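You operate a simulated robot arm through the tools that you are given. There is no shell and no other tool. Be economical: measure what you need, move in short steps, check, and stop when the job is done.

Carry out the task below with a simulated two-armed robot. There is one attempt and no reset: what you move stays moved.

## Task
Wash and rinse the yellow-handled wire basket's parts, then stand it on the grate.
Fine: wash in the long bath, rinse in the small bath, which starts empty: fill it to its yellow line before the rinse, nothing over the overflow; one wash with the yellow run button, lifted only when it stops; the basket drips off over a bath or on the grate, never off the tank; no foam left on its two parts, which stay in it; the large wire basket stays in the long bath and its parts end washed too; leave the other buttons, knobs, switches, levers, baskets and parts alone.

The check looks at the end state, three seconds after you hand in, the way a careful person would. Anything else that was tipped, shoved, dropped, spilled or broken makes it a failure.

## Robot
Two 7-joint arms with two-finger parallel grippers on one trunk, on a base that drives. Base frame: it is fixed to the floor where the robot stands at the start and does not move with it; the origin is under the middle of the robot, x ahead of it, y to its left, z up; the surface under the hand at the start is at about z = 80. Readings come in cm, rad, newtons and seconds.
The left shoulder is at the start at [5.7, 18.2, 116.4], the right one opposite. With the tool pointing down near the work surface each hand reaches from about 22 to 72 cm from the robot's upright axis, wherever it stands, measured 20 degrees to its own side. Places, roughly: black block (8x5x3 cm) [60, 0, 30]; black lever [-70, -130, 30]; black run button [-60, -130, 80]; blue knob [120, 10, 100]; blue switch [100, 30, 100]; blue-handled wire basket [-125, -125, 25]; brass bracket (7x5x4 cm) [90, 30, 50]; brass lid (6x6x2 cm) [100, 10, 90]; brass round flange [-150, -175, 25]; flat wire basket [-75, -150, 50]; grate top [40, -50, 80]; green run button [60, 10, 90]; grey block [-100, -125, 25]; grey bracket [-25, -125, 75]; grey lid [-125, -125, 25]; grey square flange [-150, -150, 25]. Payload 3.91 kg a hand.
The TCP of each hand is the grasp point between the finger pads, 3 cm short of the fingertips. In the tool frame z runs along the fingers and y along their closing line. Largest opening 11 cm; finger width 2, thickness 1; the body of the gripper, 4.8 by 11.2 cm, starts 5.5 cm behind the TCP.
Orientation is that of the tool frame in the base frame, as [roll, pitch, yaw] about the fixed x, y, z axes, in that order (R = Rz(yaw) Ry(pitch) Rx(roll)). With the fingers straight down and closing along the base's y, the tool's x points along the base's -x, its y along +y and its z along -z.

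## Interface
- The arms move only by the tool send_rows. It takes "left_commands", "right_commands" or both (then of equal length, played together; a hand with none holds still); each is a list of rows, each a list of 7 numbers: the shift along the base's x, y, z in units of 50 mm (1.0 is 50 mm), then the turn, a rotation vector about the base's x, y, z in units of 5 degrees (1.0 is 5 degrees), then the finger opening in cm, from 0 to 11. In form: [[dx, dy, dz, rx, ry, rz, grip], ...]. A call has 1 to 10 rows; each row shifts and turns the commanded pose from where the row before left it. A call with a number of a shift or a turn outside -1 to 1 is refused whole. Rows are played at 5 a second. More than 5 cm and 0.15 rad between two rows, or a gripper value outside its range, and nothing of the call is played. A pose out of reach is approached as far as the arm can. The call stops where the force on the tool passes 90 N (or 10 N more than at its start, if that is more) or the arm is blocked; 0.2 s more then pass. The fingers move at their own pace (about 7.2 cm/s each) and stop on an object; they squeeze with about 23 N. The grip force told is the motor's: it shows also when the fingers shut on nothing. Time passes only in rows, and 0.2 s behind the last, so rows that do not move let the fingers close. It gives the time, the measured TCP pose, the force on the tool (base axes), the opening and the grip force at its end, in the units of the frame above (readings bear some noise), with the torque about the TCP (base axes, N m) and any sound that the robot's microphone picked up.
- Cameras (640 x 400 px; columns grow to the right, rows downward): "scene" is now at [14.58, -8.48, 134.98]; the picture's right is [-0.82, -0.57, 0.00], its down [-0.39, 0.56, -0.73] and it looks along [0.42, -0.60, -0.68] (base axes); focal length 249 px, centre (320, 200). "left" rides on the left gripper at [7.2, -1.7, -10.3] in its tool frame; the picture's right is [0.23, 0.97, 0.00], its down [-0.76, 0.18, -0.62] and it looks along [-0.61, 0.14, 0.78] (tool axes); focal length 222 px, centre (320, 200). "right" rides on the right gripper at [7.2, 1.7, -10.3] in its tool frame; the picture's right is [-0.23, 0.97, 0.00], its down [-0.76, -0.18, -0.62] and it looks along [-0.61, -0.14, 0.78] (tool axes); focal length 222 px, centre (320, 200). There is no depth. A picture from a camera that has moved, and an enlarged one, comes with that camera's place and axes in the base frame and with its lens. The place of the scene camera against the robot may be out by one fixed shift of up to 2.5 cm in any direction.
- snapshot(camera): a new picture of that camera. It takes no simulated time.
- lift_body(by): slides the trunk up (or, below 0, down) by that many cm; the arms and the scene camera ride with it, the base frame stays. It gives what a move gives, with no picture.
- steer(legs): drives the robot by 1 to 6 legs, each [ahead, left, turn to the left] in cm, cm and rad, along the robot's own axes; the way and the turn of a leg run together, so that a leg with both is an arc; at most 150 cm and 3.142 rad a leg. The arms and the cameras ride along, it lands a little off, and it stops where it bumps. It gives what a move gives.
- turn_head(pan, tilt): turns the head with the scene camera to pan (to the left, within 1.396 rad either way) and tilt (down, from -0.506 to 1.204), counted from straight ahead of the robot. It gives what a move gives.
- zoom(camera, box): a new picture of the part [left, top, right, bottom] of that camera's present view, enlarged. It takes no simulated time.
- sign_off(): hands the job in; it is judged then, once.

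Go step by step. Nothing tells you exact positions but the pictures and the camera data: compare them with the known pose of the tool, close in by small moves and look again before you grip or let go. The budget is 120 turns and 100 pictures, counting those below and the enlarged ones. Unless the task says otherwise, let go and move clear before handing in, and close with one line.

The tools are called after ">>>" by a JSON object that holds its "name" and its "arguments". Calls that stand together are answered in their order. send_rows: Moves the arms, as the interface text tells. Its arguments: {"type":"object","properties":{"left_commands":{"type":"array","items":{"type":"array","items":{"type":"number"}}},"right_commands":{"type":"array","items":{"type":"array","items":{"type":"number"}}}},"required":[]} The other tools are called the same way: lift_body (by) slides the trunk up or down; steer (legs) drives the base; turn_head (pan, tilt) turns the head that bears the scene camera; snapshot (camera) takes a picture; zoom (camera, box) takes an enlarged picture of a part of a camera's view; sign_off () hands the job in.

At the start:

```text
clock: 0.0
left_tcp_pos: [42.8, -5.86, 100.01]
left_tcp_rot: [-3.141, 0.002, -3.139]
left_force: [0.5, -1.2, -0.6]
left_moment: [0.0, 0.01, -0.01]
left_opening: 11.02
left_grasp_force: 0.1
right_tcp_pos: [38.07, -42.5, 99.98]
right_tcp_rot: [-3.141, 0.0, 3.14]
right_force: [0.1, -0.9, 0.6]
right_moment: [-0.02, 0.02, -0.01]
right_opening: 11.0
right_grasp_force: 0.1
trunk travel left (down, up): [-42.5, 8.9]
robot x, y, heading: [0.04, 0.02, 0.002]
head pan, tilt: [-0.963, 0.75]
```

scene: 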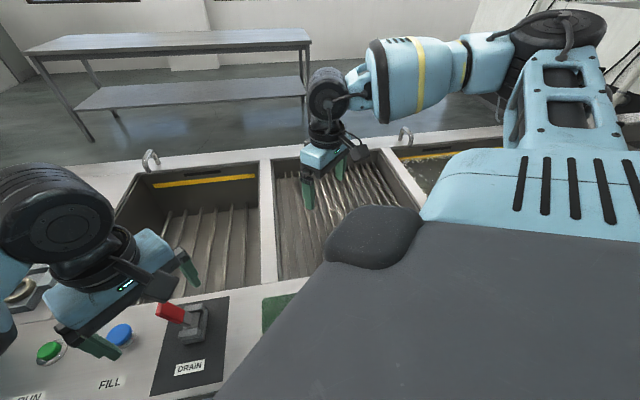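
right: 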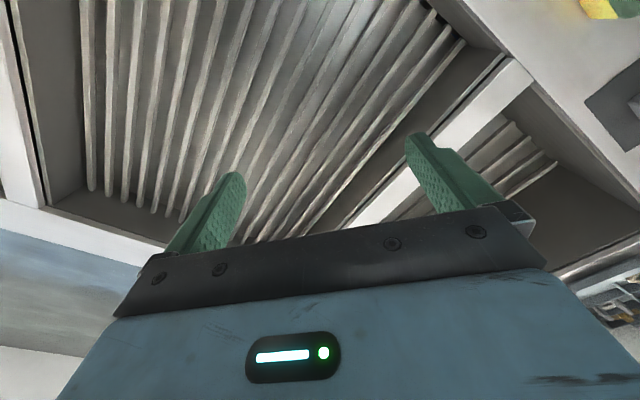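
left: 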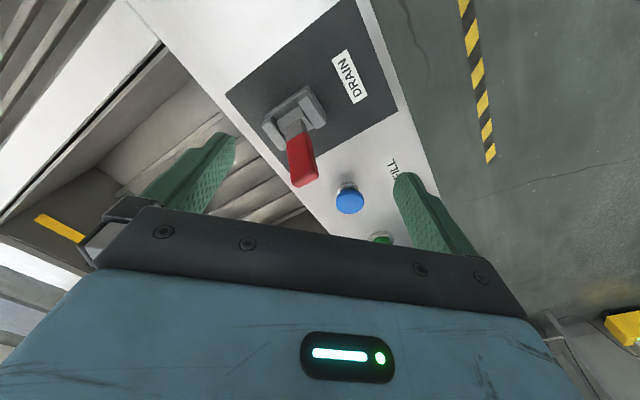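

I see a grate in the middle, an empty bath with ribs to the left of it and a foamy bath to the right. I'll look around with the head first.

>>> {"name": "turn_head", "arguments": {"pan": 0.0, "tilt": 0.75}}

>>> {"name": "snapshot", "arguments": {"camera": "scene"}}

>>> {"name": "turn_head", "arguments": {"pan": -1.39, "tilt": 0.6}}

>>> {"name": "snapshot", "arguments": {"camera": "scene"}}

>>> {"name": "turn_head", "arguments": {"pan": 1.0, "tilt": 0.6}}

>>> {"name": "snapshot", "arguments": {"camera": "scene"}}

```text
clock: 1.2
left_tcp_pos: [42.88, -5.86, 99.95]
left_tcp_rot: [-3.141, -0.001, -3.139]
left_force: [-0.2, -0.1, 0.6]
left_moment: [-0.01, 0.01, 0.0]
left_opening: 11.02
left_grasp_force: 0.0
right_tcp_pos: [38.06, -42.5, 100.03]
right_tcp_rot: [3.141, -0.002, 3.141]
right_force: [-0.4, 0.3, 0.3]
right_moment: [0.04, 0.01, 0.0]
right_opening: 11.0
right_grasp_force: 0.1
trunk travel left (down, up): [-42.5, 8.9]
robot x, y, heading: [-0.18, -0.08, -0.001]
head pan, tilt: [0.0, 0.75]
```

```text
96 pictures are left
camera scene: at [18.14, -1.68, 134.97], right [0.0, -1.0, 0.0], down [-0.68, 0.0, -0.73], along [0.73, 0.0, -0.68], focal length 249 px, centre (320, 200)
```

scene: 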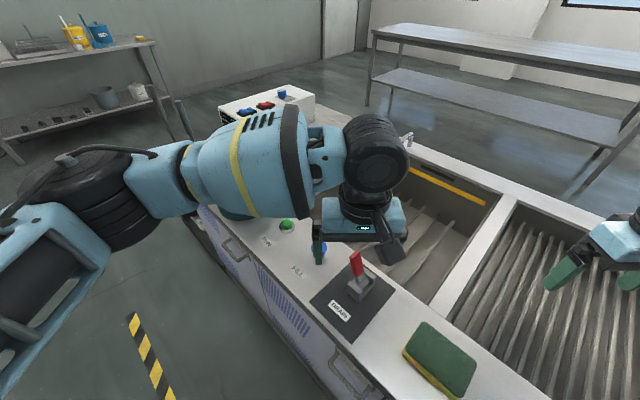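

```text
clock: 2.8
left_tcp_pos: [42.8, -5.8, 100.02]
left_tcp_rot: [3.142, 0.0, -3.14]
left_force: [0.5, 0.9, 0.1]
left_moment: [0.03, 0.0, 0.0]
left_opening: 10.99
left_grasp_force: 0.0
right_tcp_pos: [38.16, -42.58, 99.99]
right_tcp_rot: [3.14, 0.003, -3.141]
right_force: [-0.1, -0.5, -0.4]
right_moment: [0.0, 0.01, -0.01]
right_opening: 11.01
right_grasp_force: 0.2
trunk travel left (down, up): [-42.5, 8.9]
robot x, y, heading: [0.0, -0.19, 0.0]
head pan, tilt: [-1.389, 0.6]
```

```text
95 pictures are left
camera scene: at [11.45, -10.36, 136.26], right [-0.98, -0.18, 0.0], down [-0.1, 0.56, -0.83], along [0.15, -0.81, -0.56], focal length 249 px, centre (320, 200)
```

scene: 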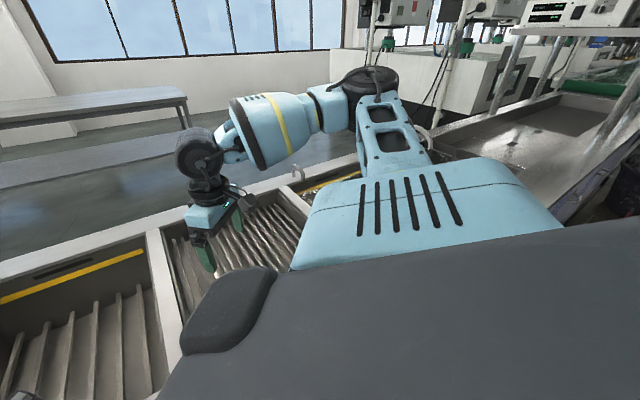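

```text
clock: 5.0
left_tcp_pos: [42.85, -5.84, 99.94]
left_tcp_rot: [-3.14, 0.001, -3.139]
left_force: [1.0, 0.6, 0.7]
left_moment: [0.0, 0.01, -0.01]
left_opening: 11.0
left_grasp_force: 0.0
right_tcp_pos: [38.17, -42.52, 100.04]
right_tcp_rot: [-3.14, 0.0, -3.141]
right_force: [-0.3, 0.0, -0.1]
right_moment: [-0.01, 0.03, -0.01]
right_opening: 11.02
right_grasp_force: 0.1
trunk travel left (down, up): [-42.5, 8.9]
robot x, y, heading: [0.2, -0.05, -0.003]
head pan, tilt: [1.0, 0.6]
```

```text
94 pictures are left
camera scene: at [14.63, 5.76, 136.26], right [0.84, -0.54, 0.0], down [-0.31, -0.48, -0.83], along [0.45, 0.69, -0.56], focal length 249 px, centre (320, 200)
```

scene: 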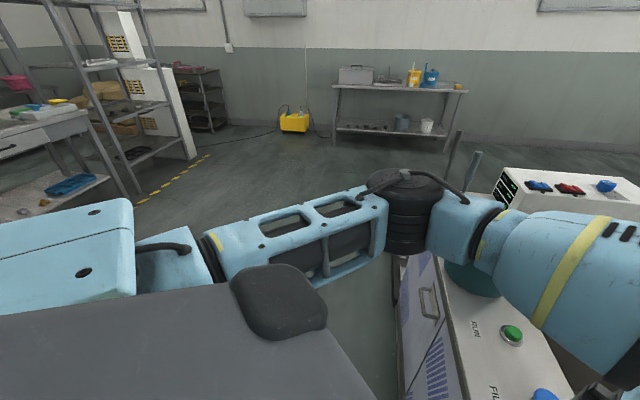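

The machine runs along my right; parts of it are hidden by my own arm and trunk. I'll back off and turn right to look at it.

>>> {"name": "lift_body", "arguments": {"by": 8.5}}

>>> {"name": "steer", "arguments": {"legs": [[-25, 0, 0], [0, 0, -0.7]]}}

>>> {"name": "turn_head", "arguments": {"pan": -0.3, "tilt": 0.5}}

>>> {"name": "snapshot", "arguments": {"camera": "scene"}}

>>> {"name": "turn_head", "arguments": {"pan": -1.2, "tilt": 0.5}}

>>> {"name": "snapshot", "arguments": {"camera": "scene"}}

```text
clock: 6.2
left_tcp_pos: [42.85, -5.96, 108.32]
left_tcp_rot: [3.141, -0.003, -3.139]
left_force: [-0.3, -0.1, 0.8]
left_moment: [0.01, 0.02, 0.0]
left_opening: 10.98
left_grasp_force: 0.1
right_tcp_pos: [38.18, -42.48, 108.39]
right_tcp_rot: [3.141, -0.002, -3.141]
right_force: [0.9, -0.7, 1.1]
right_moment: [-0.01, 0.04, 0.01]
right_opening: 11.01
right_grasp_force: 0.2
trunk travel left (down, up): [-51.0, 0.4]
robot x, y, heading: [0.31, -0.18, 0.004]
head pan, tilt: [1.0, 0.6]
```

```text
clock: 9.9
left_tcp_pos: [3.95, -32.24, 108.52]
left_tcp_rot: [3.141, -0.001, 2.439]
left_force: [-0.9, -0.5, 0.6]
left_moment: [-0.01, 0.01, -0.02]
left_opening: 11.02
left_grasp_force: 0.1
right_tcp_pos: [-23.37, -57.04, 108.56]
right_tcp_rot: [-3.141, -0.001, 2.437]
right_force: [-0.4, 0.1, 0.3]
right_moment: [0.01, 0.03, 0.05]
right_opening: 10.99
right_grasp_force: 0.1
trunk travel left (down, up): [-51.0, 0.4]
robot x, y, heading: [-24.8, -0.24, -0.709]
head pan, tilt: [1.0, 0.6]
```

```text
clock: 11.3
left_tcp_pos: [3.9, -32.28, 108.54]
left_tcp_rot: [3.141, 0.0, 2.439]
left_force: [-0.5, -0.1, 0.2]
left_moment: [-0.04, 0.04, -0.02]
left_opening: 10.98
left_grasp_force: 0.0
right_tcp_pos: [-23.26, -57.03, 108.43]
right_tcp_rot: [-3.14, 0.0, 2.436]
right_force: [-1.0, 0.7, 0.3]
right_moment: [0.01, -0.01, -0.03]
right_opening: 10.97
right_grasp_force: 0.0
trunk travel left (down, up): [-51.0, 0.4]
robot x, y, heading: [-24.78, 0.17, -0.698]
head pan, tilt: [-0.3, 0.499]
```

```text
93 pictures are left
camera scene: at [-19.06, -10.34, 147.19], right [-0.84, -0.54, 0.0], down [-0.26, 0.4, -0.88], along [0.47, -0.74, -0.48], focal length 249 px, centre (320, 200)
```

scene: 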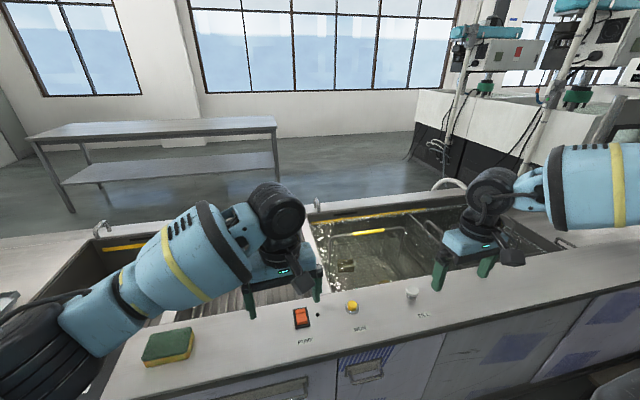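

```text
clock: 12.5
left_tcp_pos: [4.0, -32.17, 108.5]
left_tcp_rot: [-3.141, 0.0, 2.437]
left_force: [-0.1, -0.1, -0.4]
left_moment: [0.0, 0.0, 0.03]
left_opening: 11.0
left_grasp_force: 0.0
right_tcp_pos: [-23.35, -57.1, 108.46]
right_tcp_rot: [-3.139, 0.0, 2.436]
right_force: [-0.1, 0.1, 0.1]
right_moment: [0.01, -0.03, 0.0]
right_opening: 10.98
right_grasp_force: 0.1
trunk travel left (down, up): [-51.0, 0.4]
robot x, y, heading: [-25.1, -0.16, -0.71]
head pan, tilt: [-1.201, 0.499]
```

```text
92 pictures are left
camera scene: at [-26.92, -11.26, 147.19], right [-0.94, 0.33, 0.0], down [0.16, 0.45, -0.88], along [-0.29, -0.83, -0.48], focal length 249 px, centre (320, 200)
```

scene: 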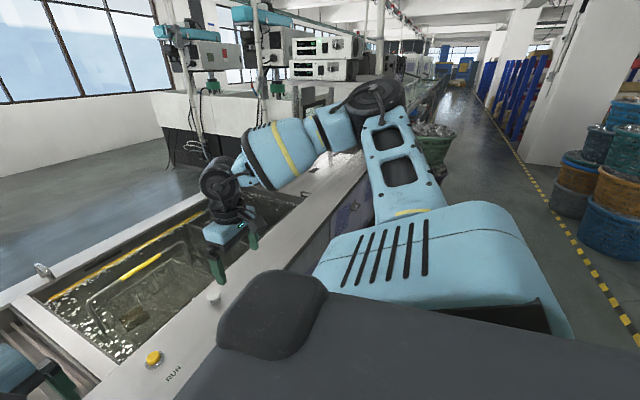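

The machine runs square to my present heading (-0.70): small bath left, grate in the middle, long foamy bath with the yellow-handled basket right. I'll slide right along it and look down.

>>> {"name": "steer", "arguments": {"legs": [[-5, -50, 0]]}}

>>> {"name": "turn_head", "arguments": {"pan": 0.0, "tilt": 0.75}}

>>> {"name": "snapshot", "arguments": {"camera": "scene"}}

>>> {"name": "snapshot", "arguments": {"camera": "left"}}

>>> {"name": "snapshot", "arguments": {"camera": "right"}}

```text
clock: 17.4
left_tcp_pos: [-32.51, -67.06, 108.41]
left_tcp_rot: [-3.141, 0.0, 2.435]
left_force: [-0.1, -1.2, 0.2]
left_moment: [0.0, 0.01, 0.03]
left_opening: 11.0
left_grasp_force: 0.1
right_tcp_pos: [-59.86, -91.99, 108.48]
right_tcp_rot: [-3.141, 0.001, 2.435]
right_force: [-0.9, 0.1, -0.2]
right_moment: [-0.03, -0.02, 0.01]
right_opening: 11.04
right_grasp_force: 0.1
trunk travel left (down, up): [-51.0, 0.4]
robot x, y, heading: [-61.03, -34.78, -0.709]
head pan, tilt: [-1.201, 0.499]
```

```text
clock: 18.8
left_tcp_pos: [-32.42, -67.08, 108.47]
left_tcp_rot: [-3.14, -0.001, 2.436]
left_force: [0.1, -0.3, -0.2]
left_moment: [0.02, 0.0, -0.01]
left_opening: 11.02
left_grasp_force: 0.2
right_tcp_pos: [-59.79, -91.96, 108.56]
right_tcp_rot: [3.14, 0.0, 2.435]
right_force: [0.7, -0.4, -1.0]
right_moment: [0.02, 0.0, -0.02]
right_opening: 10.99
right_grasp_force: 0.0
trunk travel left (down, up): [-51.0, 0.4]
robot x, y, heading: [-61.27, -34.48, -0.706]
head pan, tilt: [0.0, 0.75]
```

```text
91 pictures are left
camera scene: at [-53.91, -42.81, 144.99], right [-0.65, -0.76, 0.0], down [-0.52, 0.44, -0.73], along [0.55, -0.48, -0.68], focal length 249 px, centre (320, 200)
```

scene: 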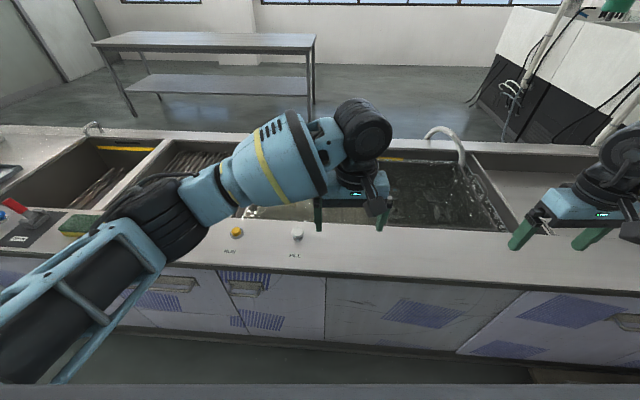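

```text
90 pictures are left
camera left: at [-39.03, -63.86, 118.94], right [0.46, 0.89, 0.0], down [0.69, -0.36, 0.62], along [0.55, -0.29, -0.78], focal length 222 px, centre (320, 200)
```

left: 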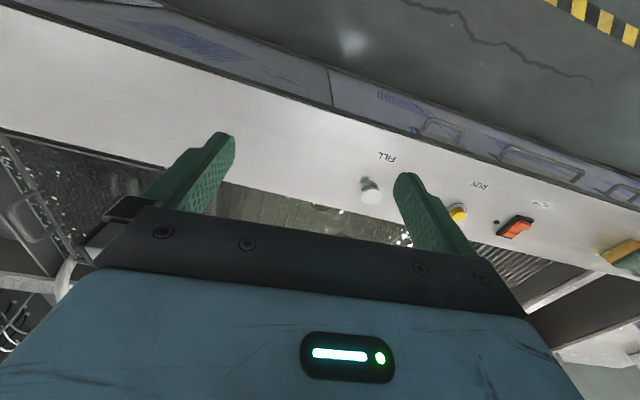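

```text
89 pictures are left
camera right: at [-64.47, -85.79, 118.86], right [0.81, 0.59, 0.0], down [0.46, -0.63, 0.62], along [0.37, -0.5, -0.78], focal length 222 px, centre (320, 200)
```

right: 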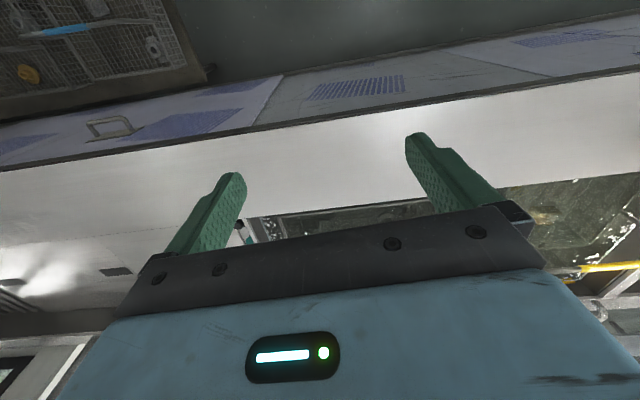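

My left arm covers the bath; I'll move it aside to the left and look again.

>>> {"name": "send_rows", "arguments": {"left_commands": [[0.65, 0.76, 0, 0, 0, 0, 11], [0.65, 0.76, 0, 0, 0, 0, 11], [0.65, 0.76, 0, 0, 0, 0, 11], [0.65, 0.76, 0, 0, 0, 0, 11], [0.65, 0.76, 0, 0, 0, 0, 11], [0.65, 0.76, 0, 0, 0, 0, 11]]}}

>>> {"name": "snapshot", "arguments": {"camera": "scene"}}

>>> {"name": "zoom", "arguments": {"camera": "scene", "box": [200, 110, 520, 310]}}

```text
clock: 20.2
left_tcp_pos: [-12.8, -44.26, 108.47]
left_tcp_rot: [3.141, 0.0, 2.432]
left_force: [-0.1, 0.1, 0.2]
left_moment: [-0.03, 0.0, 0.02]
left_opening: 10.97
left_grasp_force: 0.2
right_tcp_pos: [-59.77, -91.77, 108.59]
right_tcp_rot: [-3.141, -0.001, 2.433]
right_force: [0.9, 0.4, 0.1]
right_moment: [-0.02, 0.0, 0.0]
right_opening: 10.99
right_grasp_force: 0.1
trunk travel left (down, up): [-51.0, 0.4]
robot x, y, heading: [-61.08, -34.95, -0.71]
head pan, tilt: [0.0, 0.75]
```

```text
88 pictures are left
camera scene: at [-53.84, -42.65, 145.0], right [-0.65, -0.76, 0.0], down [-0.52, 0.44, -0.73], along [0.55, -0.48, -0.68], focal length 249 px, centre (320, 200)
```

scene: 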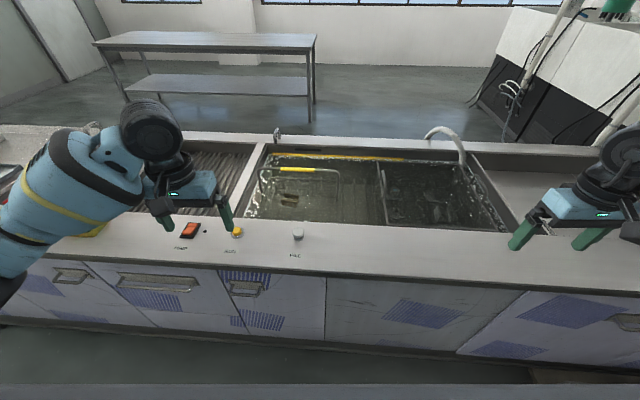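

```text
2.00 times, centred on (360, 210) of scene
camera zoom: at [-53.84, -42.65, 145.0], right [-0.65, -0.76, 0.0], down [-0.52, 0.44, -0.73], along [0.55, -0.48, -0.68], focal length 498 px, centre (240, 180)
```

zoom: 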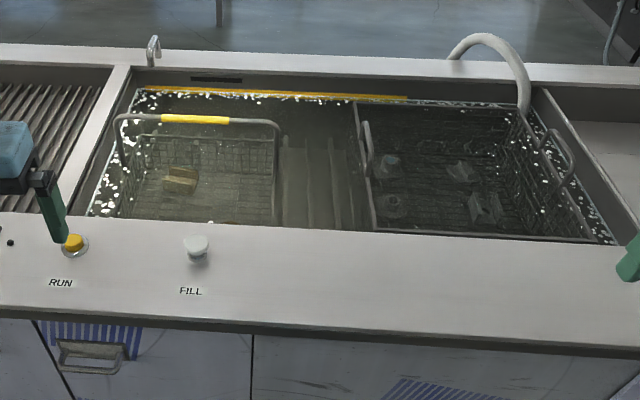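

The yellow-handled basket already sits in the left part of the long bath, the large one in the right. Next I find the yellow run button from the left hand's camera.

>>> {"name": "send_rows", "arguments": {"left_commands": [[0, 0, 0, 0, 0, 0, 0], [0, 0, 0, 0, 0, 0, 0], [0, 0, 0, 0, 0, 0, 0], [0, 0, 0, 0, 0, 0, 0]]}}

>>> {"name": "snapshot", "arguments": {"camera": "left"}}

>>> {"name": "zoom", "arguments": {"camera": "scene", "box": [100, 150, 340, 300]}}

```text
clock: 21.2
left_tcp_pos: [-12.83, -44.33, 108.57]
left_tcp_rot: [3.141, -0.001, 2.434]
left_force: [-0.3, 0.0, -0.1]
left_moment: [0.0, 0.01, 0.03]
left_opening: 0.0
left_grasp_force: 22.8
right_tcp_pos: [-59.85, -91.86, 108.48]
right_tcp_rot: [-3.141, 0.001, 2.434]
right_force: [0.2, -0.1, -0.9]
right_moment: [-0.03, 0.0, 0.0]
right_opening: 10.99
right_grasp_force: 0.1
trunk travel left (down, up): [-51.0, 0.4]
robot x, y, heading: [-61.12, -34.62, -0.711]
head pan, tilt: [0.0, 0.75]
```

```text
86 pictures are left
camera left: at [-19.51, -41.06, 118.97], right [0.46, 0.89, 0.0], down [0.69, -0.36, 0.62], along [0.55, -0.29, -0.78], focal length 222 px, centre (320, 200)
```

left: 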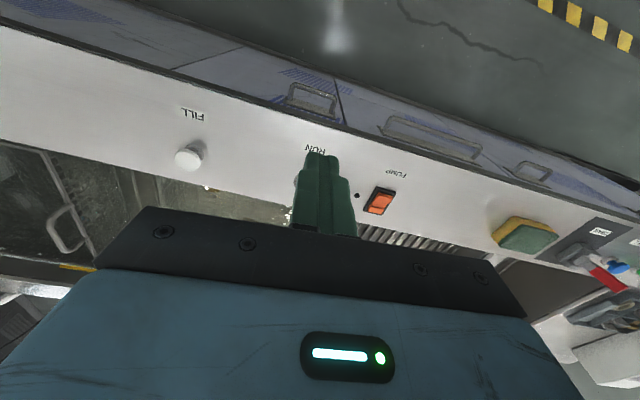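

```text
2.67 times, centred on (220, 225) of scene
camera zoom: at [-53.9, -42.79, 144.99], right [-0.65, -0.76, 0.0], down [-0.52, 0.44, -0.73], along [0.56, -0.48, -0.68], focal length 663 px, centre (587, 133)
```

zoom: 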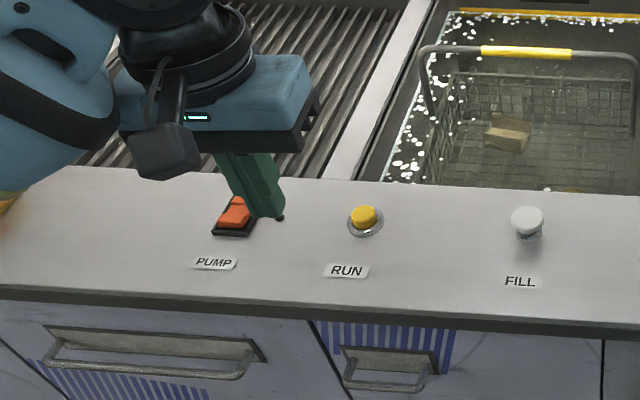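

The run button should be near (1, -55.5). I move the closed left fingers above it and check.

>>> {"name": "send_rows", "arguments": {"left_commands": [[0.92, -0.75, 0, 0, 0, 0, 0], [0.92, -0.75, 0, 0, 0, 0, 0], [0.92, -0.75, -0.5, 0, 0, 0, 0], [0, 0, -1, 0, 0, 0, 0], [0, 0, -1, 0, 0, 0, 0], [0, 0, -0.6, 0, 0, 0, 0]]}}

>>> {"name": "snapshot", "arguments": {"camera": "left"}}

>>> {"name": "zoom", "arguments": {"camera": "scene", "box": [160, 150, 340, 270]}}

```text
refused: row 1 steps farther than a row can; nothing moved
```

```text
84 pictures are left
camera left: at [-19.51, -41.06, 118.97], right [0.46, 0.89, 0.0], down [0.69, -0.36, 0.62], along [0.55, -0.29, -0.78], focal length 222 px, centre (320, 200)
```

left: 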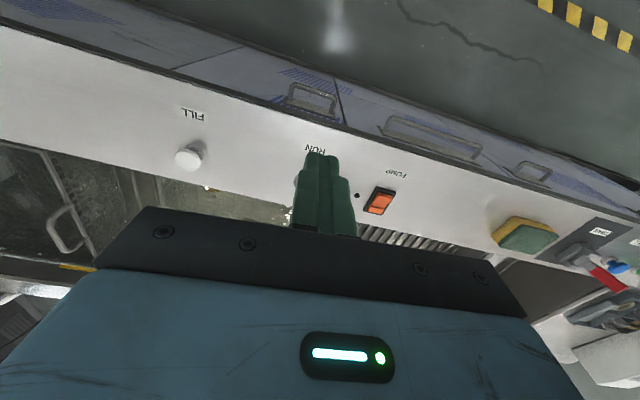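

```text
3.33 times, centred on (250, 210) of scene
camera zoom: at [-53.9, -42.79, 144.99], right [-0.65, -0.76, 0.0], down [-0.52, 0.44, -0.73], along [0.56, -0.48, -0.68], focal length 829 px, centre (553, 167)
```

zoom: 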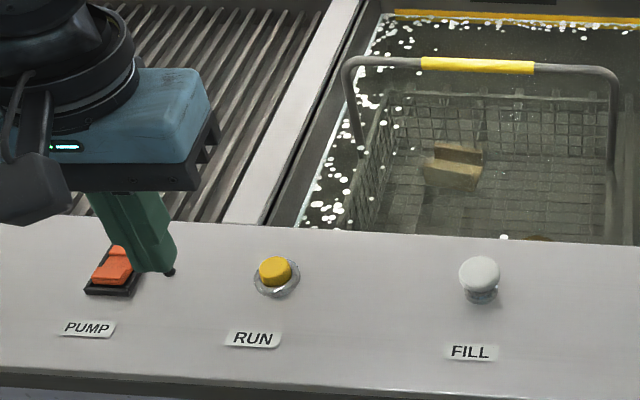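

A step was too long; same move in shorter rows.

>>> {"name": "send_rows", "arguments": {"left_commands": [[0.69, -0.56, 0, 0, 0, 0, 0], [0.69, -0.56, 0, 0, 0, 0, 0], [0.69, -0.56, 0, 0, 0, 0, 0], [0.69, -0.56, 0, 0, 0, 0, 0], [0, 0, -1, 0, 0, 0, 0], [0, 0, -1, 0, 0, 0, 0], [0, 0, -0.8, 0, 0, 0, 0]]}}

>>> {"name": "snapshot", "arguments": {"camera": "left"}}

>>> {"name": "zoom", "arguments": {"camera": "scene", "box": [160, 150, 340, 270]}}

```text
clock: 22.8
left_tcp_pos: [0.79, -55.5, 94.41]
left_tcp_rot: [3.14, 0.0, 2.434]
left_force: [0.5, 0.5, -0.5]
left_moment: [-0.02, 0.03, -0.02]
left_opening: 0.0
left_grasp_force: 23.1
right_tcp_pos: [-59.7, -91.89, 108.52]
right_tcp_rot: [3.141, 0.001, 2.435]
right_force: [-0.9, -0.7, -0.5]
right_moment: [-0.01, -0.03, 0.0]
right_opening: 10.97
right_grasp_force: 0.0
trunk travel left (down, up): [-51.0, 0.4]
robot x, y, heading: [-61.05, -34.56, -0.714]
head pan, tilt: [0.0, 0.75]
```

```text
82 pictures are left
camera left: at [-5.75, -52.26, 104.85], right [0.46, 0.89, 0.0], down [0.69, -0.36, 0.62], along [0.55, -0.29, -0.78], focal length 222 px, centre (320, 200)
```

left: 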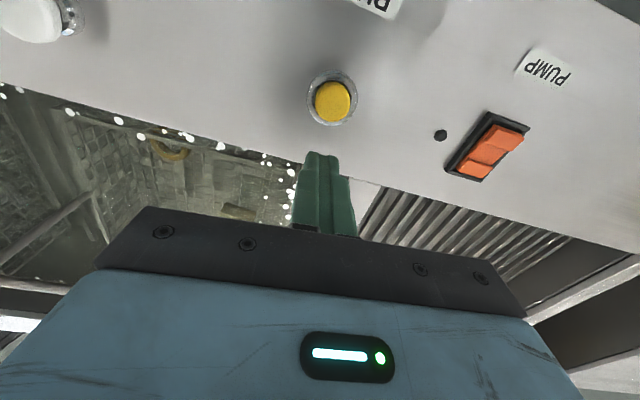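

```text
3.33 times, centred on (250, 210) of scene
camera zoom: at [-53.89, -42.84, 144.98], right [-0.65, -0.76, 0.0], down [-0.52, 0.44, -0.73], along [0.55, -0.48, -0.68], focal length 829 px, centre (553, 167)
```

zoom: 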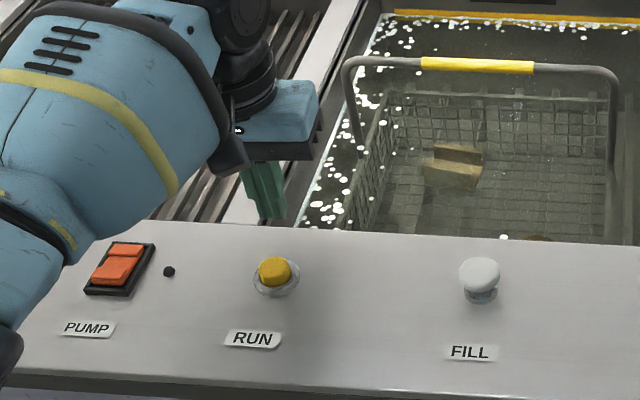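

Button at about (-0.2, -53.9). I centre over it and lower gently.

>>> {"name": "send_rows", "arguments": {"left_commands": [[-0.2, 0.32, 0, 0, 0, 0, 0], [0, 0, -0.7, 0, 0, 0, 0], [0, 0, -0.6, 0, 0, 0, 0], [0, 0, 0, 0, 0, 0, 0]]}}

>>> {"name": "snapshot", "arguments": {"camera": "left"}}

```text
clock: 23.8
left_tcp_pos: [0.2, -54.23, 89.49]
left_tcp_rot: [3.14, 0.029, 2.433]
left_force: [6.3, 1.8, 48.8]
left_moment: [0.41, 0.26, 0.01]
left_opening: 0.0
left_grasp_force: 23.4
right_tcp_pos: [-60.23, -91.77, 108.91]
right_tcp_rot: [3.139, 0.01, 2.433]
right_force: [-0.4, 0.3, -0.5]
right_moment: [-0.05, 0.01, 0.0]
right_opening: 10.98
right_grasp_force: 0.0
trunk travel left (down, up): [-51.0, 0.4]
robot x, y, heading: [-60.77, -34.96, -0.708]
head pan, tilt: [0.0, 0.75]
heard: click
```

```text
80 pictures are left
camera left: at [-6.76, -50.72, 99.75], right [0.46, 0.89, -0.01], down [0.68, -0.35, 0.64], along [0.57, -0.3, -0.76], focal length 222 px, centre (320, 200)
```

left: 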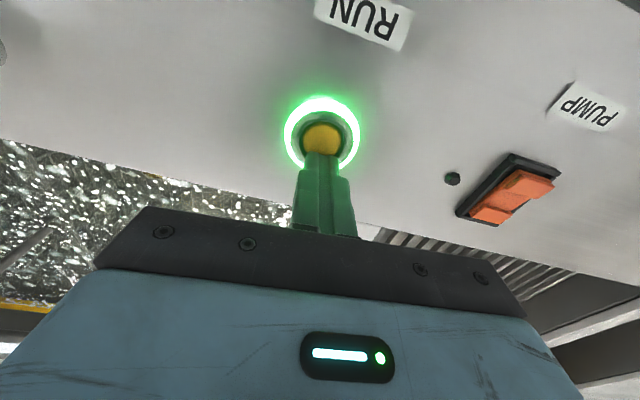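

The wash is running (green ring, agitation). I lift off, retract, and drive left to the small bath to see its fill button.

>>> {"name": "send_rows", "arguments": {"left_commands": [[0, 0, 1, 0, 0, 0, 0], [0, 0, 1, 0, 0, 0, 0], [0, 0, 1, 0, 0, 0, 0], [-0.7, 0.6, 0.7, 0, 0, 0, 0], [-0.7, 0.6, 0.0, 0, 0, 0, 0]]}}

>>> {"name": "steer", "arguments": {"legs": [[0, 75, 0]]}}

>>> {"name": "snapshot", "arguments": {"camera": "scene"}}

>>> {"name": "snapshot", "arguments": {"camera": "left"}}

```text
refused: row 4 steps farther than a row can; nothing moved
```

```text
clock: 26.4
left_tcp_pos: [7.66, -44.83, 89.18]
left_tcp_rot: [-3.084, 0.016, 2.392]
left_force: [-19.1, -3.7, 13.7]
left_moment: [0.16, 0.46, -0.02]
left_opening: 0.0
left_grasp_force: 22.5
right_tcp_pos: [-50.21, -80.04, 108.59]
right_tcp_rot: [-3.141, 0.001, 2.432]
right_force: [0.9, 1.4, -0.5]
right_moment: [-0.04, 0.02, 0.01]
right_opening: 10.97
right_grasp_force: 0.1
trunk travel left (down, up): [-51.0, 0.4]
robot x, y, heading: [-51.44, -23.4, -0.711]
head pan, tilt: [0.0, 0.75]
stopped in leg 1: the force on the tool passed its limit at 96 N (the readings are from after the stop); the commanded pose is now the measured one
```

```text
79 pictures are left
camera scene: at [-44.19, -30.97, 144.98], right [-0.65, -0.76, 0.0], down [-0.52, 0.44, -0.73], along [0.56, -0.48, -0.68], focal length 249 px, centre (320, 200)
```

scene: 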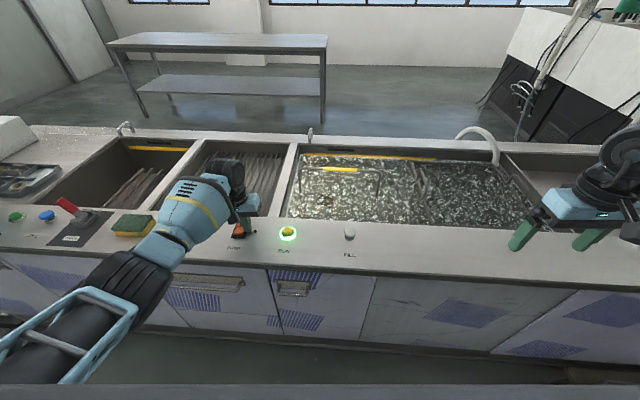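

```text
78 pictures are left
camera left: at [1.46, -40.77, 99.42], right [0.5, 0.87, -0.06], down [0.69, -0.36, 0.62], along [0.52, -0.35, -0.78], focal length 222 px, centre (320, 200)
```

left: 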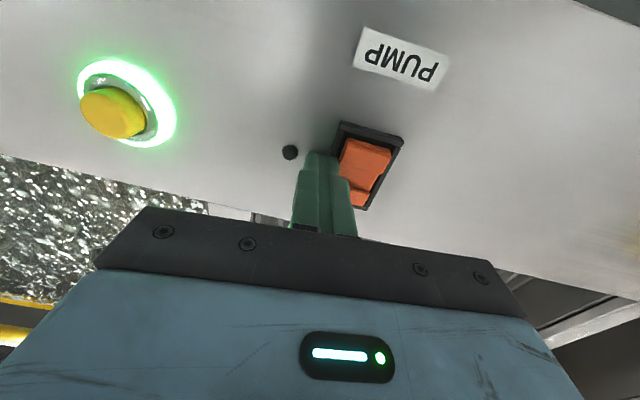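

My batched drive went ahead although the lift was refused, and the finger dragged to the pump switch. I lift straight up now and check whether the switch changed.

>>> {"name": "send_rows", "arguments": {"left_commands": [[0, 0, 0.3, 0, 0, 0, 0], [0, 0, 0.9, 0, 0, 0, 0], [0, 0, 0.9, 0, 0, 0, 0], [0, 0, 0.9, 0, 0, 0, 0], [0, 0, 0.9, 0, 0, 0, 0]]}}

>>> {"name": "zoom", "arguments": {"camera": "scene", "box": [180, 180, 340, 270]}}

>>> {"name": "snapshot", "arguments": {"camera": "left"}}

```text
clock: 27.6
left_tcp_pos: [8.2, -44.58, 108.52]
left_tcp_rot: [-3.094, 0.016, 2.398]
left_force: [-0.2, 0.5, -0.1]
left_moment: [0.0, -0.02, -0.01]
left_opening: 0.0
left_grasp_force: 23.2
right_tcp_pos: [-50.15, -80.19, 108.57]
right_tcp_rot: [-3.141, 0.001, 2.431]
right_force: [-0.2, 0.4, 0.1]
right_moment: [0.03, 0.01, 0.05]
right_opening: 10.99
right_grasp_force: 0.0
trunk travel left (down, up): [-51.0, 0.4]
robot x, y, heading: [-51.14, -23.38, -0.715]
head pan, tilt: [0.0, 0.75]
```

```text
4.00 times, centred on (260, 225) of scene
camera zoom: at [-44.08, -31.16, 145.01], right [-0.65, -0.76, 0.0], down [-0.52, 0.44, -0.73], along [0.55, -0.48, -0.68], focal length 995 px, centre (560, 100)
```

zoom: 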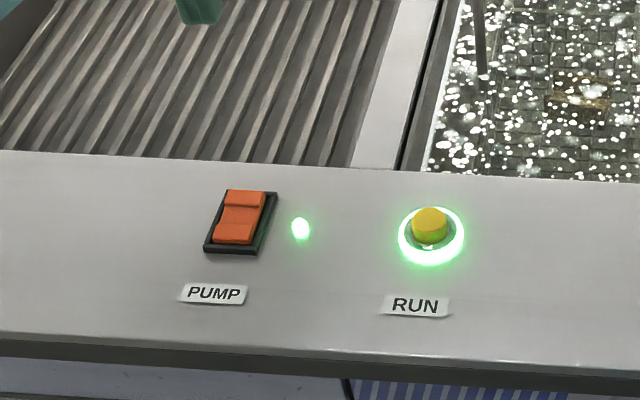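

```text
76 pictures are left
camera left: at [1.91, -40.62, 118.88], right [0.49, 0.87, -0.05], down [0.69, -0.36, 0.63], along [0.53, -0.34, -0.78], focal length 222 px, centre (320, 200)
```

left: 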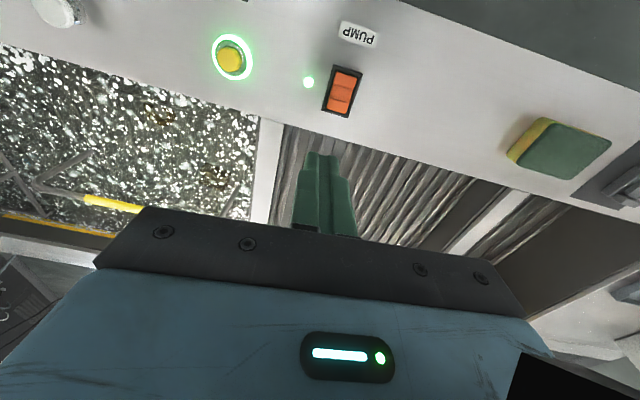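

The pump lamp is now green; I need to know if I flipped that switch, so I look closely.

>>> {"name": "zoom", "arguments": {"camera": "left", "box": [200, 10, 400, 135]}}

>>> {"name": "zoom", "arguments": {"camera": "scene", "box": [225, 215, 265, 240]}}

```text
3.20 times, centred on (300, 72) of left
camera zoom: at [1.91, -40.62, 118.88], right [0.49, 0.87, -0.05], down [0.69, -0.36, 0.63], along [0.53, -0.34, -0.78], focal length 711 px, centre (384, 608)
```

zoom: 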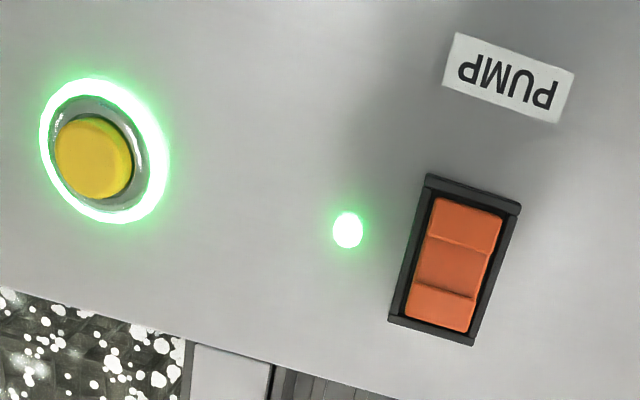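

```text
16.00 times, centred on (245, 228) of scene
camera zoom: at [-44.08, -31.16, 145.01], right [-0.65, -0.76, 0.0], down [-0.52, 0.44, -0.73], along [0.55, -0.48, -0.68], focal length 3980 px, centre (1520, -240)
```

zoom: 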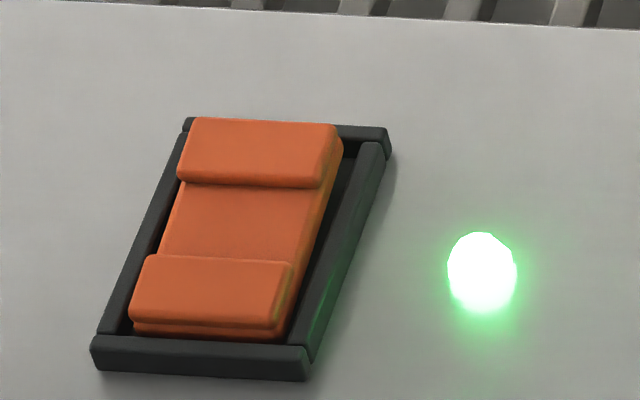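

The state is ambiguous: the lamp may belong to the wash cycle, or I may have flipped the switch. I'll check again when the wash stops; meanwhile I drive on to the small bath with the hand high.

>>> {"name": "steer", "arguments": {"legs": [[0, 58, 0]]}}

>>> {"name": "snapshot", "arguments": {"camera": "scene"}}

>>> {"name": "snapshot", "arguments": {"camera": "left"}}

```text
clock: 33.2
left_tcp_pos: [46.18, -0.12, 108.41]
left_tcp_rot: [-3.094, 0.015, 2.401]
left_force: [-0.8, 0.8, -0.3]
left_moment: [-0.03, 0.0, 0.03]
left_opening: 0.01
left_grasp_force: 22.7
right_tcp_pos: [-11.87, -36.12, 108.49]
right_tcp_rot: [-3.141, 0.001, 2.434]
right_force: [0.2, 0.0, 0.0]
right_moment: [0.01, -0.01, -0.01]
right_opening: 10.99
right_grasp_force: 0.0
trunk travel left (down, up): [-51.0, 0.4]
robot x, y, heading: [-13.17, 20.85, -0.705]
head pan, tilt: [0.0, 0.75]
```

```text
73 pictures are left
camera scene: at [-6.1, 12.99, 144.99], right [-0.65, -0.76, 0.0], down [-0.52, 0.44, -0.73], along [0.56, -0.48, -0.68], focal length 249 px, centre (320, 200)
```

scene: 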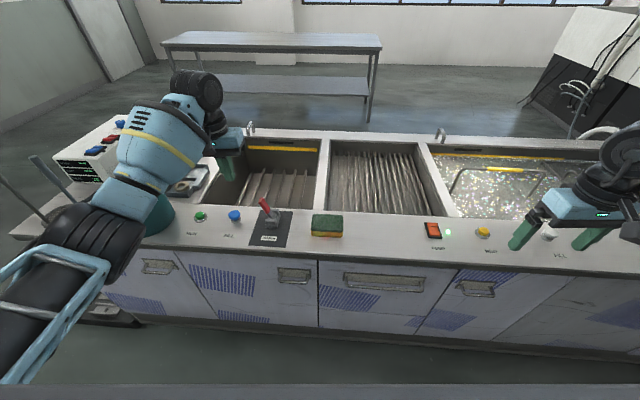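

```text
72 pictures are left
camera left: at [39.92, 3.7, 118.77], right [0.49, 0.87, -0.05], down [0.69, -0.35, 0.63], along [0.53, -0.34, -0.78], focal length 222 px, centre (320, 200)
```

left: 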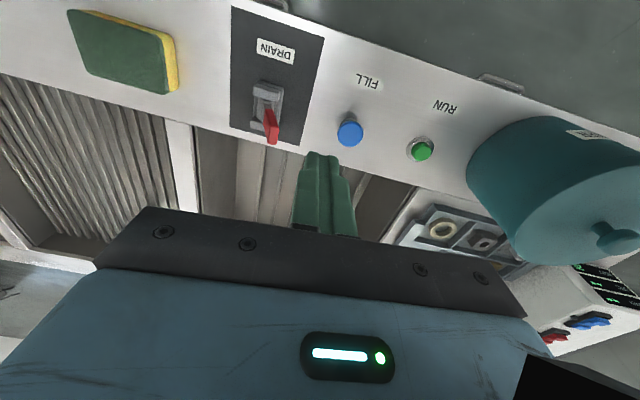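

I zoom to see whether the run ring is off and the pump lamp on.

>>> {"name": "zoom", "arguments": {"camera": "scene", "box": [400, 140, 560, 250]}}

```text
3.64 times, centred on (480, 195) of scene
camera zoom: at [-6.1, 12.99, 144.99], right [-0.65, -0.76, 0.0], down [-0.52, 0.44, -0.73], along [0.56, -0.48, -0.68], focal length 905 px, centre (-262, 218)
```

zoom: 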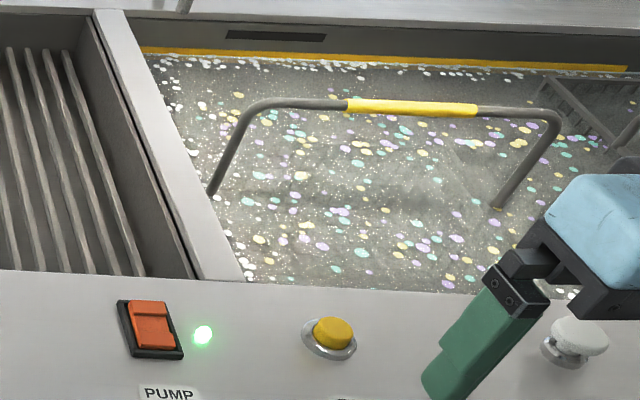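

The wash has stopped, but the pump lamp stays lit: I did bump the pump switch on. I'll restore it by pressing its raised far end, using the right hand; first shift right a bit.

>>> {"name": "steer", "arguments": {"legs": [[0, -17, 0]]}}

>>> {"name": "send_rows", "arguments": {"right_commands": [[0, 0, 0, 0, 0, 0, 0], [0, 0, 0, 0, 0, 0, 0], [0, 0, 0, 0, 0, 0, 0]]}}

```text
clock: 35.3
left_tcp_pos: [35.29, -13.18, 108.44]
left_tcp_rot: [-3.094, 0.015, 2.401]
left_force: [-0.6, 0.1, 0.5]
left_moment: [-0.03, 0.0, 0.02]
left_opening: 0.0
left_grasp_force: 22.9
right_tcp_pos: [-22.93, -49.11, 108.5]
right_tcp_rot: [-3.14, 0.0, 2.433]
right_force: [0.8, 0.4, -0.1]
right_moment: [0.0, 0.0, -0.01]
right_opening: 10.96
right_grasp_force: 0.1
trunk travel left (down, up): [-51.0, 0.4]
robot x, y, heading: [-24.4, 7.99, -0.705]
head pan, tilt: [0.0, 0.75]
```

```text
clock: 36.1
left_tcp_pos: [35.17, -13.13, 108.39]
left_tcp_rot: [-3.094, 0.015, 2.399]
left_force: [-1.1, 0.2, -0.7]
left_moment: [0.01, -0.01, 0.05]
left_opening: 0.0
left_grasp_force: 22.9
right_tcp_pos: [-22.96, -48.94, 108.5]
right_tcp_rot: [-3.141, 0.0, 2.433]
right_force: [0.6, -0.1, 0.3]
right_moment: [-0.03, 0.03, 0.02]
right_opening: 0.04
right_grasp_force: 2.7
trunk travel left (down, up): [-51.0, 0.4]
robot x, y, heading: [-24.05, 7.95, -0.707]
head pan, tilt: [0.0, 0.75]
```

I bring the right hand above the far end of the pump rocker.

>>> {"name": "send_rows", "arguments": {"right_commands": [[0.963, 0.13, 0, 0, 0, 0, 0], [0.963, 0.13, 0, 0, 0, 0, 0], [0.963, 0.13, 0, 0, 0, 0, 0], [0.963, 0.13, 0, 0, 0, 0, 0], [0.963, 0.13, 0, 0, 0, 0, 0], [0.963, 0.13, 0, 0, 0, 0, 0], [0.963, 0.13, 0, 0, 0, 0, 0], [0, 0, -0.9, 0, 0, 0, 0], [0, 0, -0.9, 0, 0, 0, 0], [0, 0, -0.7, 0, 0, 0, 0]]}}

>>> {"name": "snapshot", "arguments": {"camera": "right"}}

```text
clock: 38.3
left_tcp_pos: [35.24, -13.21, 108.44]
left_tcp_rot: [-3.095, 0.017, 2.398]
left_force: [0.1, -0.1, -0.1]
left_moment: [-0.02, -0.02, -0.02]
left_opening: 0.0
left_grasp_force: 23.1
right_tcp_pos: [-1.73, -43.96, 98.4]
right_tcp_rot: [3.14, 0.002, 2.434]
right_force: [1.1, 0.0, 0.1]
right_moment: [-0.01, 0.02, 0.01]
right_opening: 0.0
right_grasp_force: 23.3
right hand out of reach, approached as far as the arm can: row 6, 7, 8, 9, 10
trunk travel left (down, up): [-51.0, 0.4]
robot x, y, heading: [-24.46, 7.79, -0.707]
head pan, tilt: [0.0, 0.75]
```

```text
70 pictures are left
camera right: at [-6.38, -37.89, 108.71], right [0.81, 0.59, 0.0], down [0.46, -0.63, 0.62], along [0.37, -0.5, -0.78], focal length 222 px, centre (320, 200)
```

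right: 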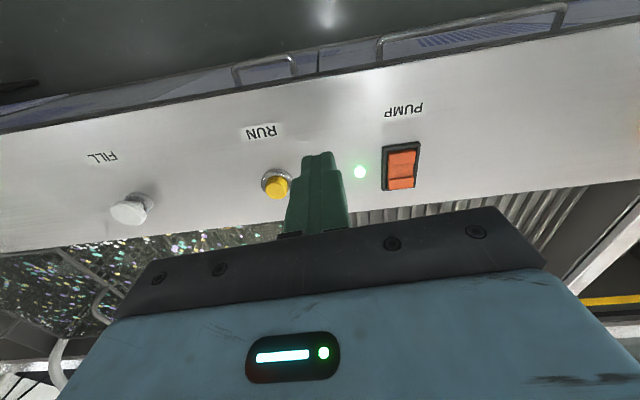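

Out of reach from here; I raise the hand, then drive 15 cm closer to the machine.

>>> {"name": "send_rows", "arguments": {"right_commands": [[0, 0, 0.9, 0, 0, 0, 0], [0, 0, 0.9, 0, 0, 0, 0]]}}

>>> {"name": "steer", "arguments": {"legs": [[15, 0, 0]]}}

```text
clock: 38.9
left_tcp_pos: [35.23, -13.2, 108.48]
left_tcp_rot: [-3.093, 0.018, 2.4]
left_force: [-0.5, 0.1, -0.7]
left_moment: [0.0, -0.03, -0.04]
left_opening: 0.0
left_grasp_force: 22.8
right_tcp_pos: [-1.71, -43.94, 107.58]
right_tcp_rot: [3.141, 0.0, 2.435]
right_force: [1.0, -0.2, -0.6]
right_moment: [0.01, 0.05, 0.02]
right_opening: 0.01
right_grasp_force: 23.1
trunk travel left (down, up): [-51.0, 0.4]
robot x, y, heading: [-24.42, 8.34, -0.706]
head pan, tilt: [0.0, 0.75]
```

```text
clock: 40.3
left_tcp_pos: [46.6, -22.88, 108.42]
left_tcp_rot: [-3.094, 0.018, 2.399]
left_force: [0.1, 0.5, 1.0]
left_moment: [0.0, 0.01, -0.01]
left_opening: 0.01
left_grasp_force: 22.9
right_tcp_pos: [9.59, -53.76, 107.44]
right_tcp_rot: [3.141, 0.001, 2.433]
right_force: [-0.6, -0.8, -0.5]
right_moment: [-0.01, 0.0, -0.05]
right_opening: 0.0
right_grasp_force: 23.3
trunk travel left (down, up): [-51.0, 0.4]
robot x, y, heading: [-12.66, -1.88, -0.708]
head pan, tilt: [0.0, 0.75]
```

The rocker is confirmed at (9.8, -43.0). I position over its far end and lower to 5 cm above.

>>> {"name": "send_rows", "arguments": {"right_commands": [[0.12, 0.95, 0, 0, 0, 0, 0], [0.12, 0.95, 0, 0, 0, 0, 0], [0, 0, -1, 0, 0, 0, 0], [0, 0, -1, 0, 0, 0, 0], [0, 0, -0.8, 0, 0, 0, 0]]}}

>>> {"name": "snapshot", "arguments": {"camera": "right"}}

```text
clock: 41.5
left_tcp_pos: [46.48, -22.97, 108.34]
left_tcp_rot: [-3.094, 0.016, 2.4]
left_force: [0.3, -1.3, 0.0]
left_moment: [0.02, 0.01, 0.01]
left_opening: 0.01
left_grasp_force: 23.1
right_tcp_pos: [7.14, -45.12, 95.63]
right_tcp_rot: [3.14, 0.001, 2.433]
right_force: [1.1, 0.5, 0.0]
right_moment: [0.01, 0.02, 0.01]
right_opening: 0.0
right_grasp_force: 23.0
right hand out of reach, approached as far as the arm can: row 3, 4, 5
trunk travel left (down, up): [-51.0, 0.4]
robot x, y, heading: [-13.18, -1.51, -0.707]
head pan, tilt: [0.0, 0.75]
```

```text
69 pictures are left
camera right: at [2.45, -39.21, 105.93], right [0.81, 0.59, 0.0], down [0.46, -0.63, 0.62], along [0.37, -0.5, -0.78], focal length 222 px, centre (320, 200)
```

right: 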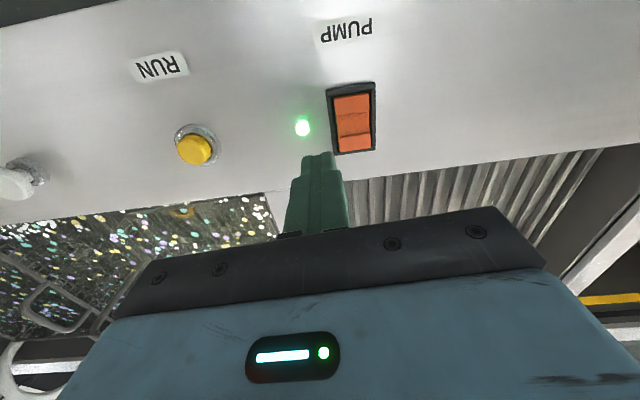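

Reach fails with the trunk high. I raise the hand and lower the trunk to its starting height.

>>> {"name": "send_rows", "arguments": {"right_commands": [[0, 0, 0.9, 0, 0, 0, 0], [0, 0, 0.9, 0, 0, 0, 0], [0, 0, 0.2, 0, 0, 0, 0]]}}

>>> {"name": "lift_body", "arguments": {"by": -8.5}}

```text
clock: 42.3
left_tcp_pos: [46.61, -22.92, 108.33]
left_tcp_rot: [-3.096, 0.015, 2.4]
left_force: [0.0, 0.0, 0.4]
left_moment: [0.01, -0.03, 0.02]
left_opening: 0.0
left_grasp_force: 23.4
right_tcp_pos: [7.04, -45.23, 105.56]
right_tcp_rot: [3.141, -0.003, 2.433]
right_force: [-0.2, -0.6, 0.2]
right_moment: [-0.02, 0.03, 0.01]
right_opening: 0.0
right_grasp_force: 22.3
trunk travel left (down, up): [-51.0, 0.4]
robot x, y, heading: [-13.17, -1.92, -0.711]
head pan, tilt: [0.0, 0.75]
```

```text
clock: 43.5
left_tcp_pos: [46.43, -22.98, 99.95]
left_tcp_rot: [-3.096, 0.017, 2.401]
left_force: [-0.3, -1.5, 0.0]
left_moment: [0.01, -0.02, -0.03]
left_opening: 0.0
left_grasp_force: 23.1
right_tcp_pos: [7.13, -45.24, 97.22]
right_tcp_rot: [3.141, 0.002, 2.432]
right_force: [0.3, 1.0, 0.5]
right_moment: [0.03, 0.01, 0.01]
right_opening: 0.0
right_grasp_force: 23.6
trunk travel left (down, up): [-42.5, 8.9]
robot x, y, heading: [-12.66, -1.6, -0.708]
head pan, tilt: [0.0, 0.75]
```

>>> {"name": "send_rows", "arguments": {"right_commands": [[0.7, 0.14, 0, 0, 0, 0, 0], [0, 0, -0.6, 0, 0, 0, 0], [0, 0, -0.5, 0, 0, 0, 0]]}}

>>> {"name": "snapshot", "arguments": {"camera": "right"}}

```text
clock: 44.3
left_tcp_pos: [46.64, -22.95, 99.81]
left_tcp_rot: [-3.095, 0.017, 2.4]
left_force: [1.1, -0.6, -0.3]
left_moment: [0.04, 0.03, -0.01]
left_opening: 0.0
left_grasp_force: 23.2
right_tcp_pos: [10.78, -44.59, 91.6]
right_tcp_rot: [3.141, -0.001, 2.432]
right_force: [0.2, -0.2, 0.7]
right_moment: [0.02, 0.01, 0.04]
right_opening: 0.01
right_grasp_force: 23.3
trunk travel left (down, up): [-42.5, 8.9]
robot x, y, heading: [-13.18, -1.46, -0.706]
head pan, tilt: [0.0, 0.75]
```

```text
68 pictures are left
camera right: at [6.16, -38.63, 101.96], right [0.81, 0.59, 0.0], down [0.46, -0.63, 0.62], along [0.37, -0.5, -0.78], focal length 222 px, centre (320, 200)
```

right: 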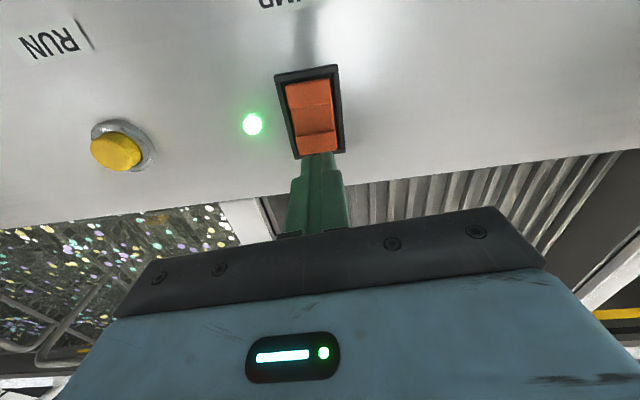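

The fingers are over the raised far cap. Press down in small steps.

>>> {"name": "send_rows", "arguments": {"right_commands": [[0, 0, -0.3, 0, 0, 0, 0], [0, 0, -0.15, 0, 0, 0, 0], [0, 0, -0.1, 0, 0, 0, 0]]}}

>>> {"name": "snapshot", "arguments": {"camera": "right"}}

```text
clock: 45.2
left_tcp_pos: [46.21, -22.88, 99.86]
left_tcp_rot: [-3.093, 0.018, 2.397]
left_force: [-0.8, -0.8, 1.0]
left_moment: [0.0, 0.01, 0.0]
left_opening: 0.0
left_grasp_force: 22.9
right_tcp_pos: [10.99, -44.7, 90.16]
right_tcp_rot: [3.136, 0.022, 2.431]
right_force: [-15.4, 3.2, 46.4]
right_moment: [0.5, 0.81, 0.15]
right_opening: 0.01
right_grasp_force: 23.5
trunk travel left (down, up): [-42.5, 8.9]
robot x, y, heading: [-13.07, -1.41, -0.712]
head pan, tilt: [0.0, 0.75]
stopped in row 3 (right hand): the force on the tool passed its limit at 93 N (the readings are from after the stop); the commanded pose is now the measured one
```

```text
67 pictures are left
camera right: at [6.15, -38.56, 100.31], right [0.81, 0.59, 0.01], down [0.45, -0.62, 0.64], along [0.39, -0.51, -0.77], focal length 222 px, centre (320, 200)
```

right: 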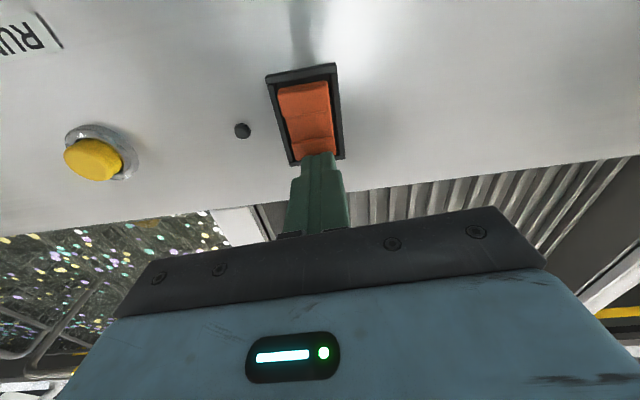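

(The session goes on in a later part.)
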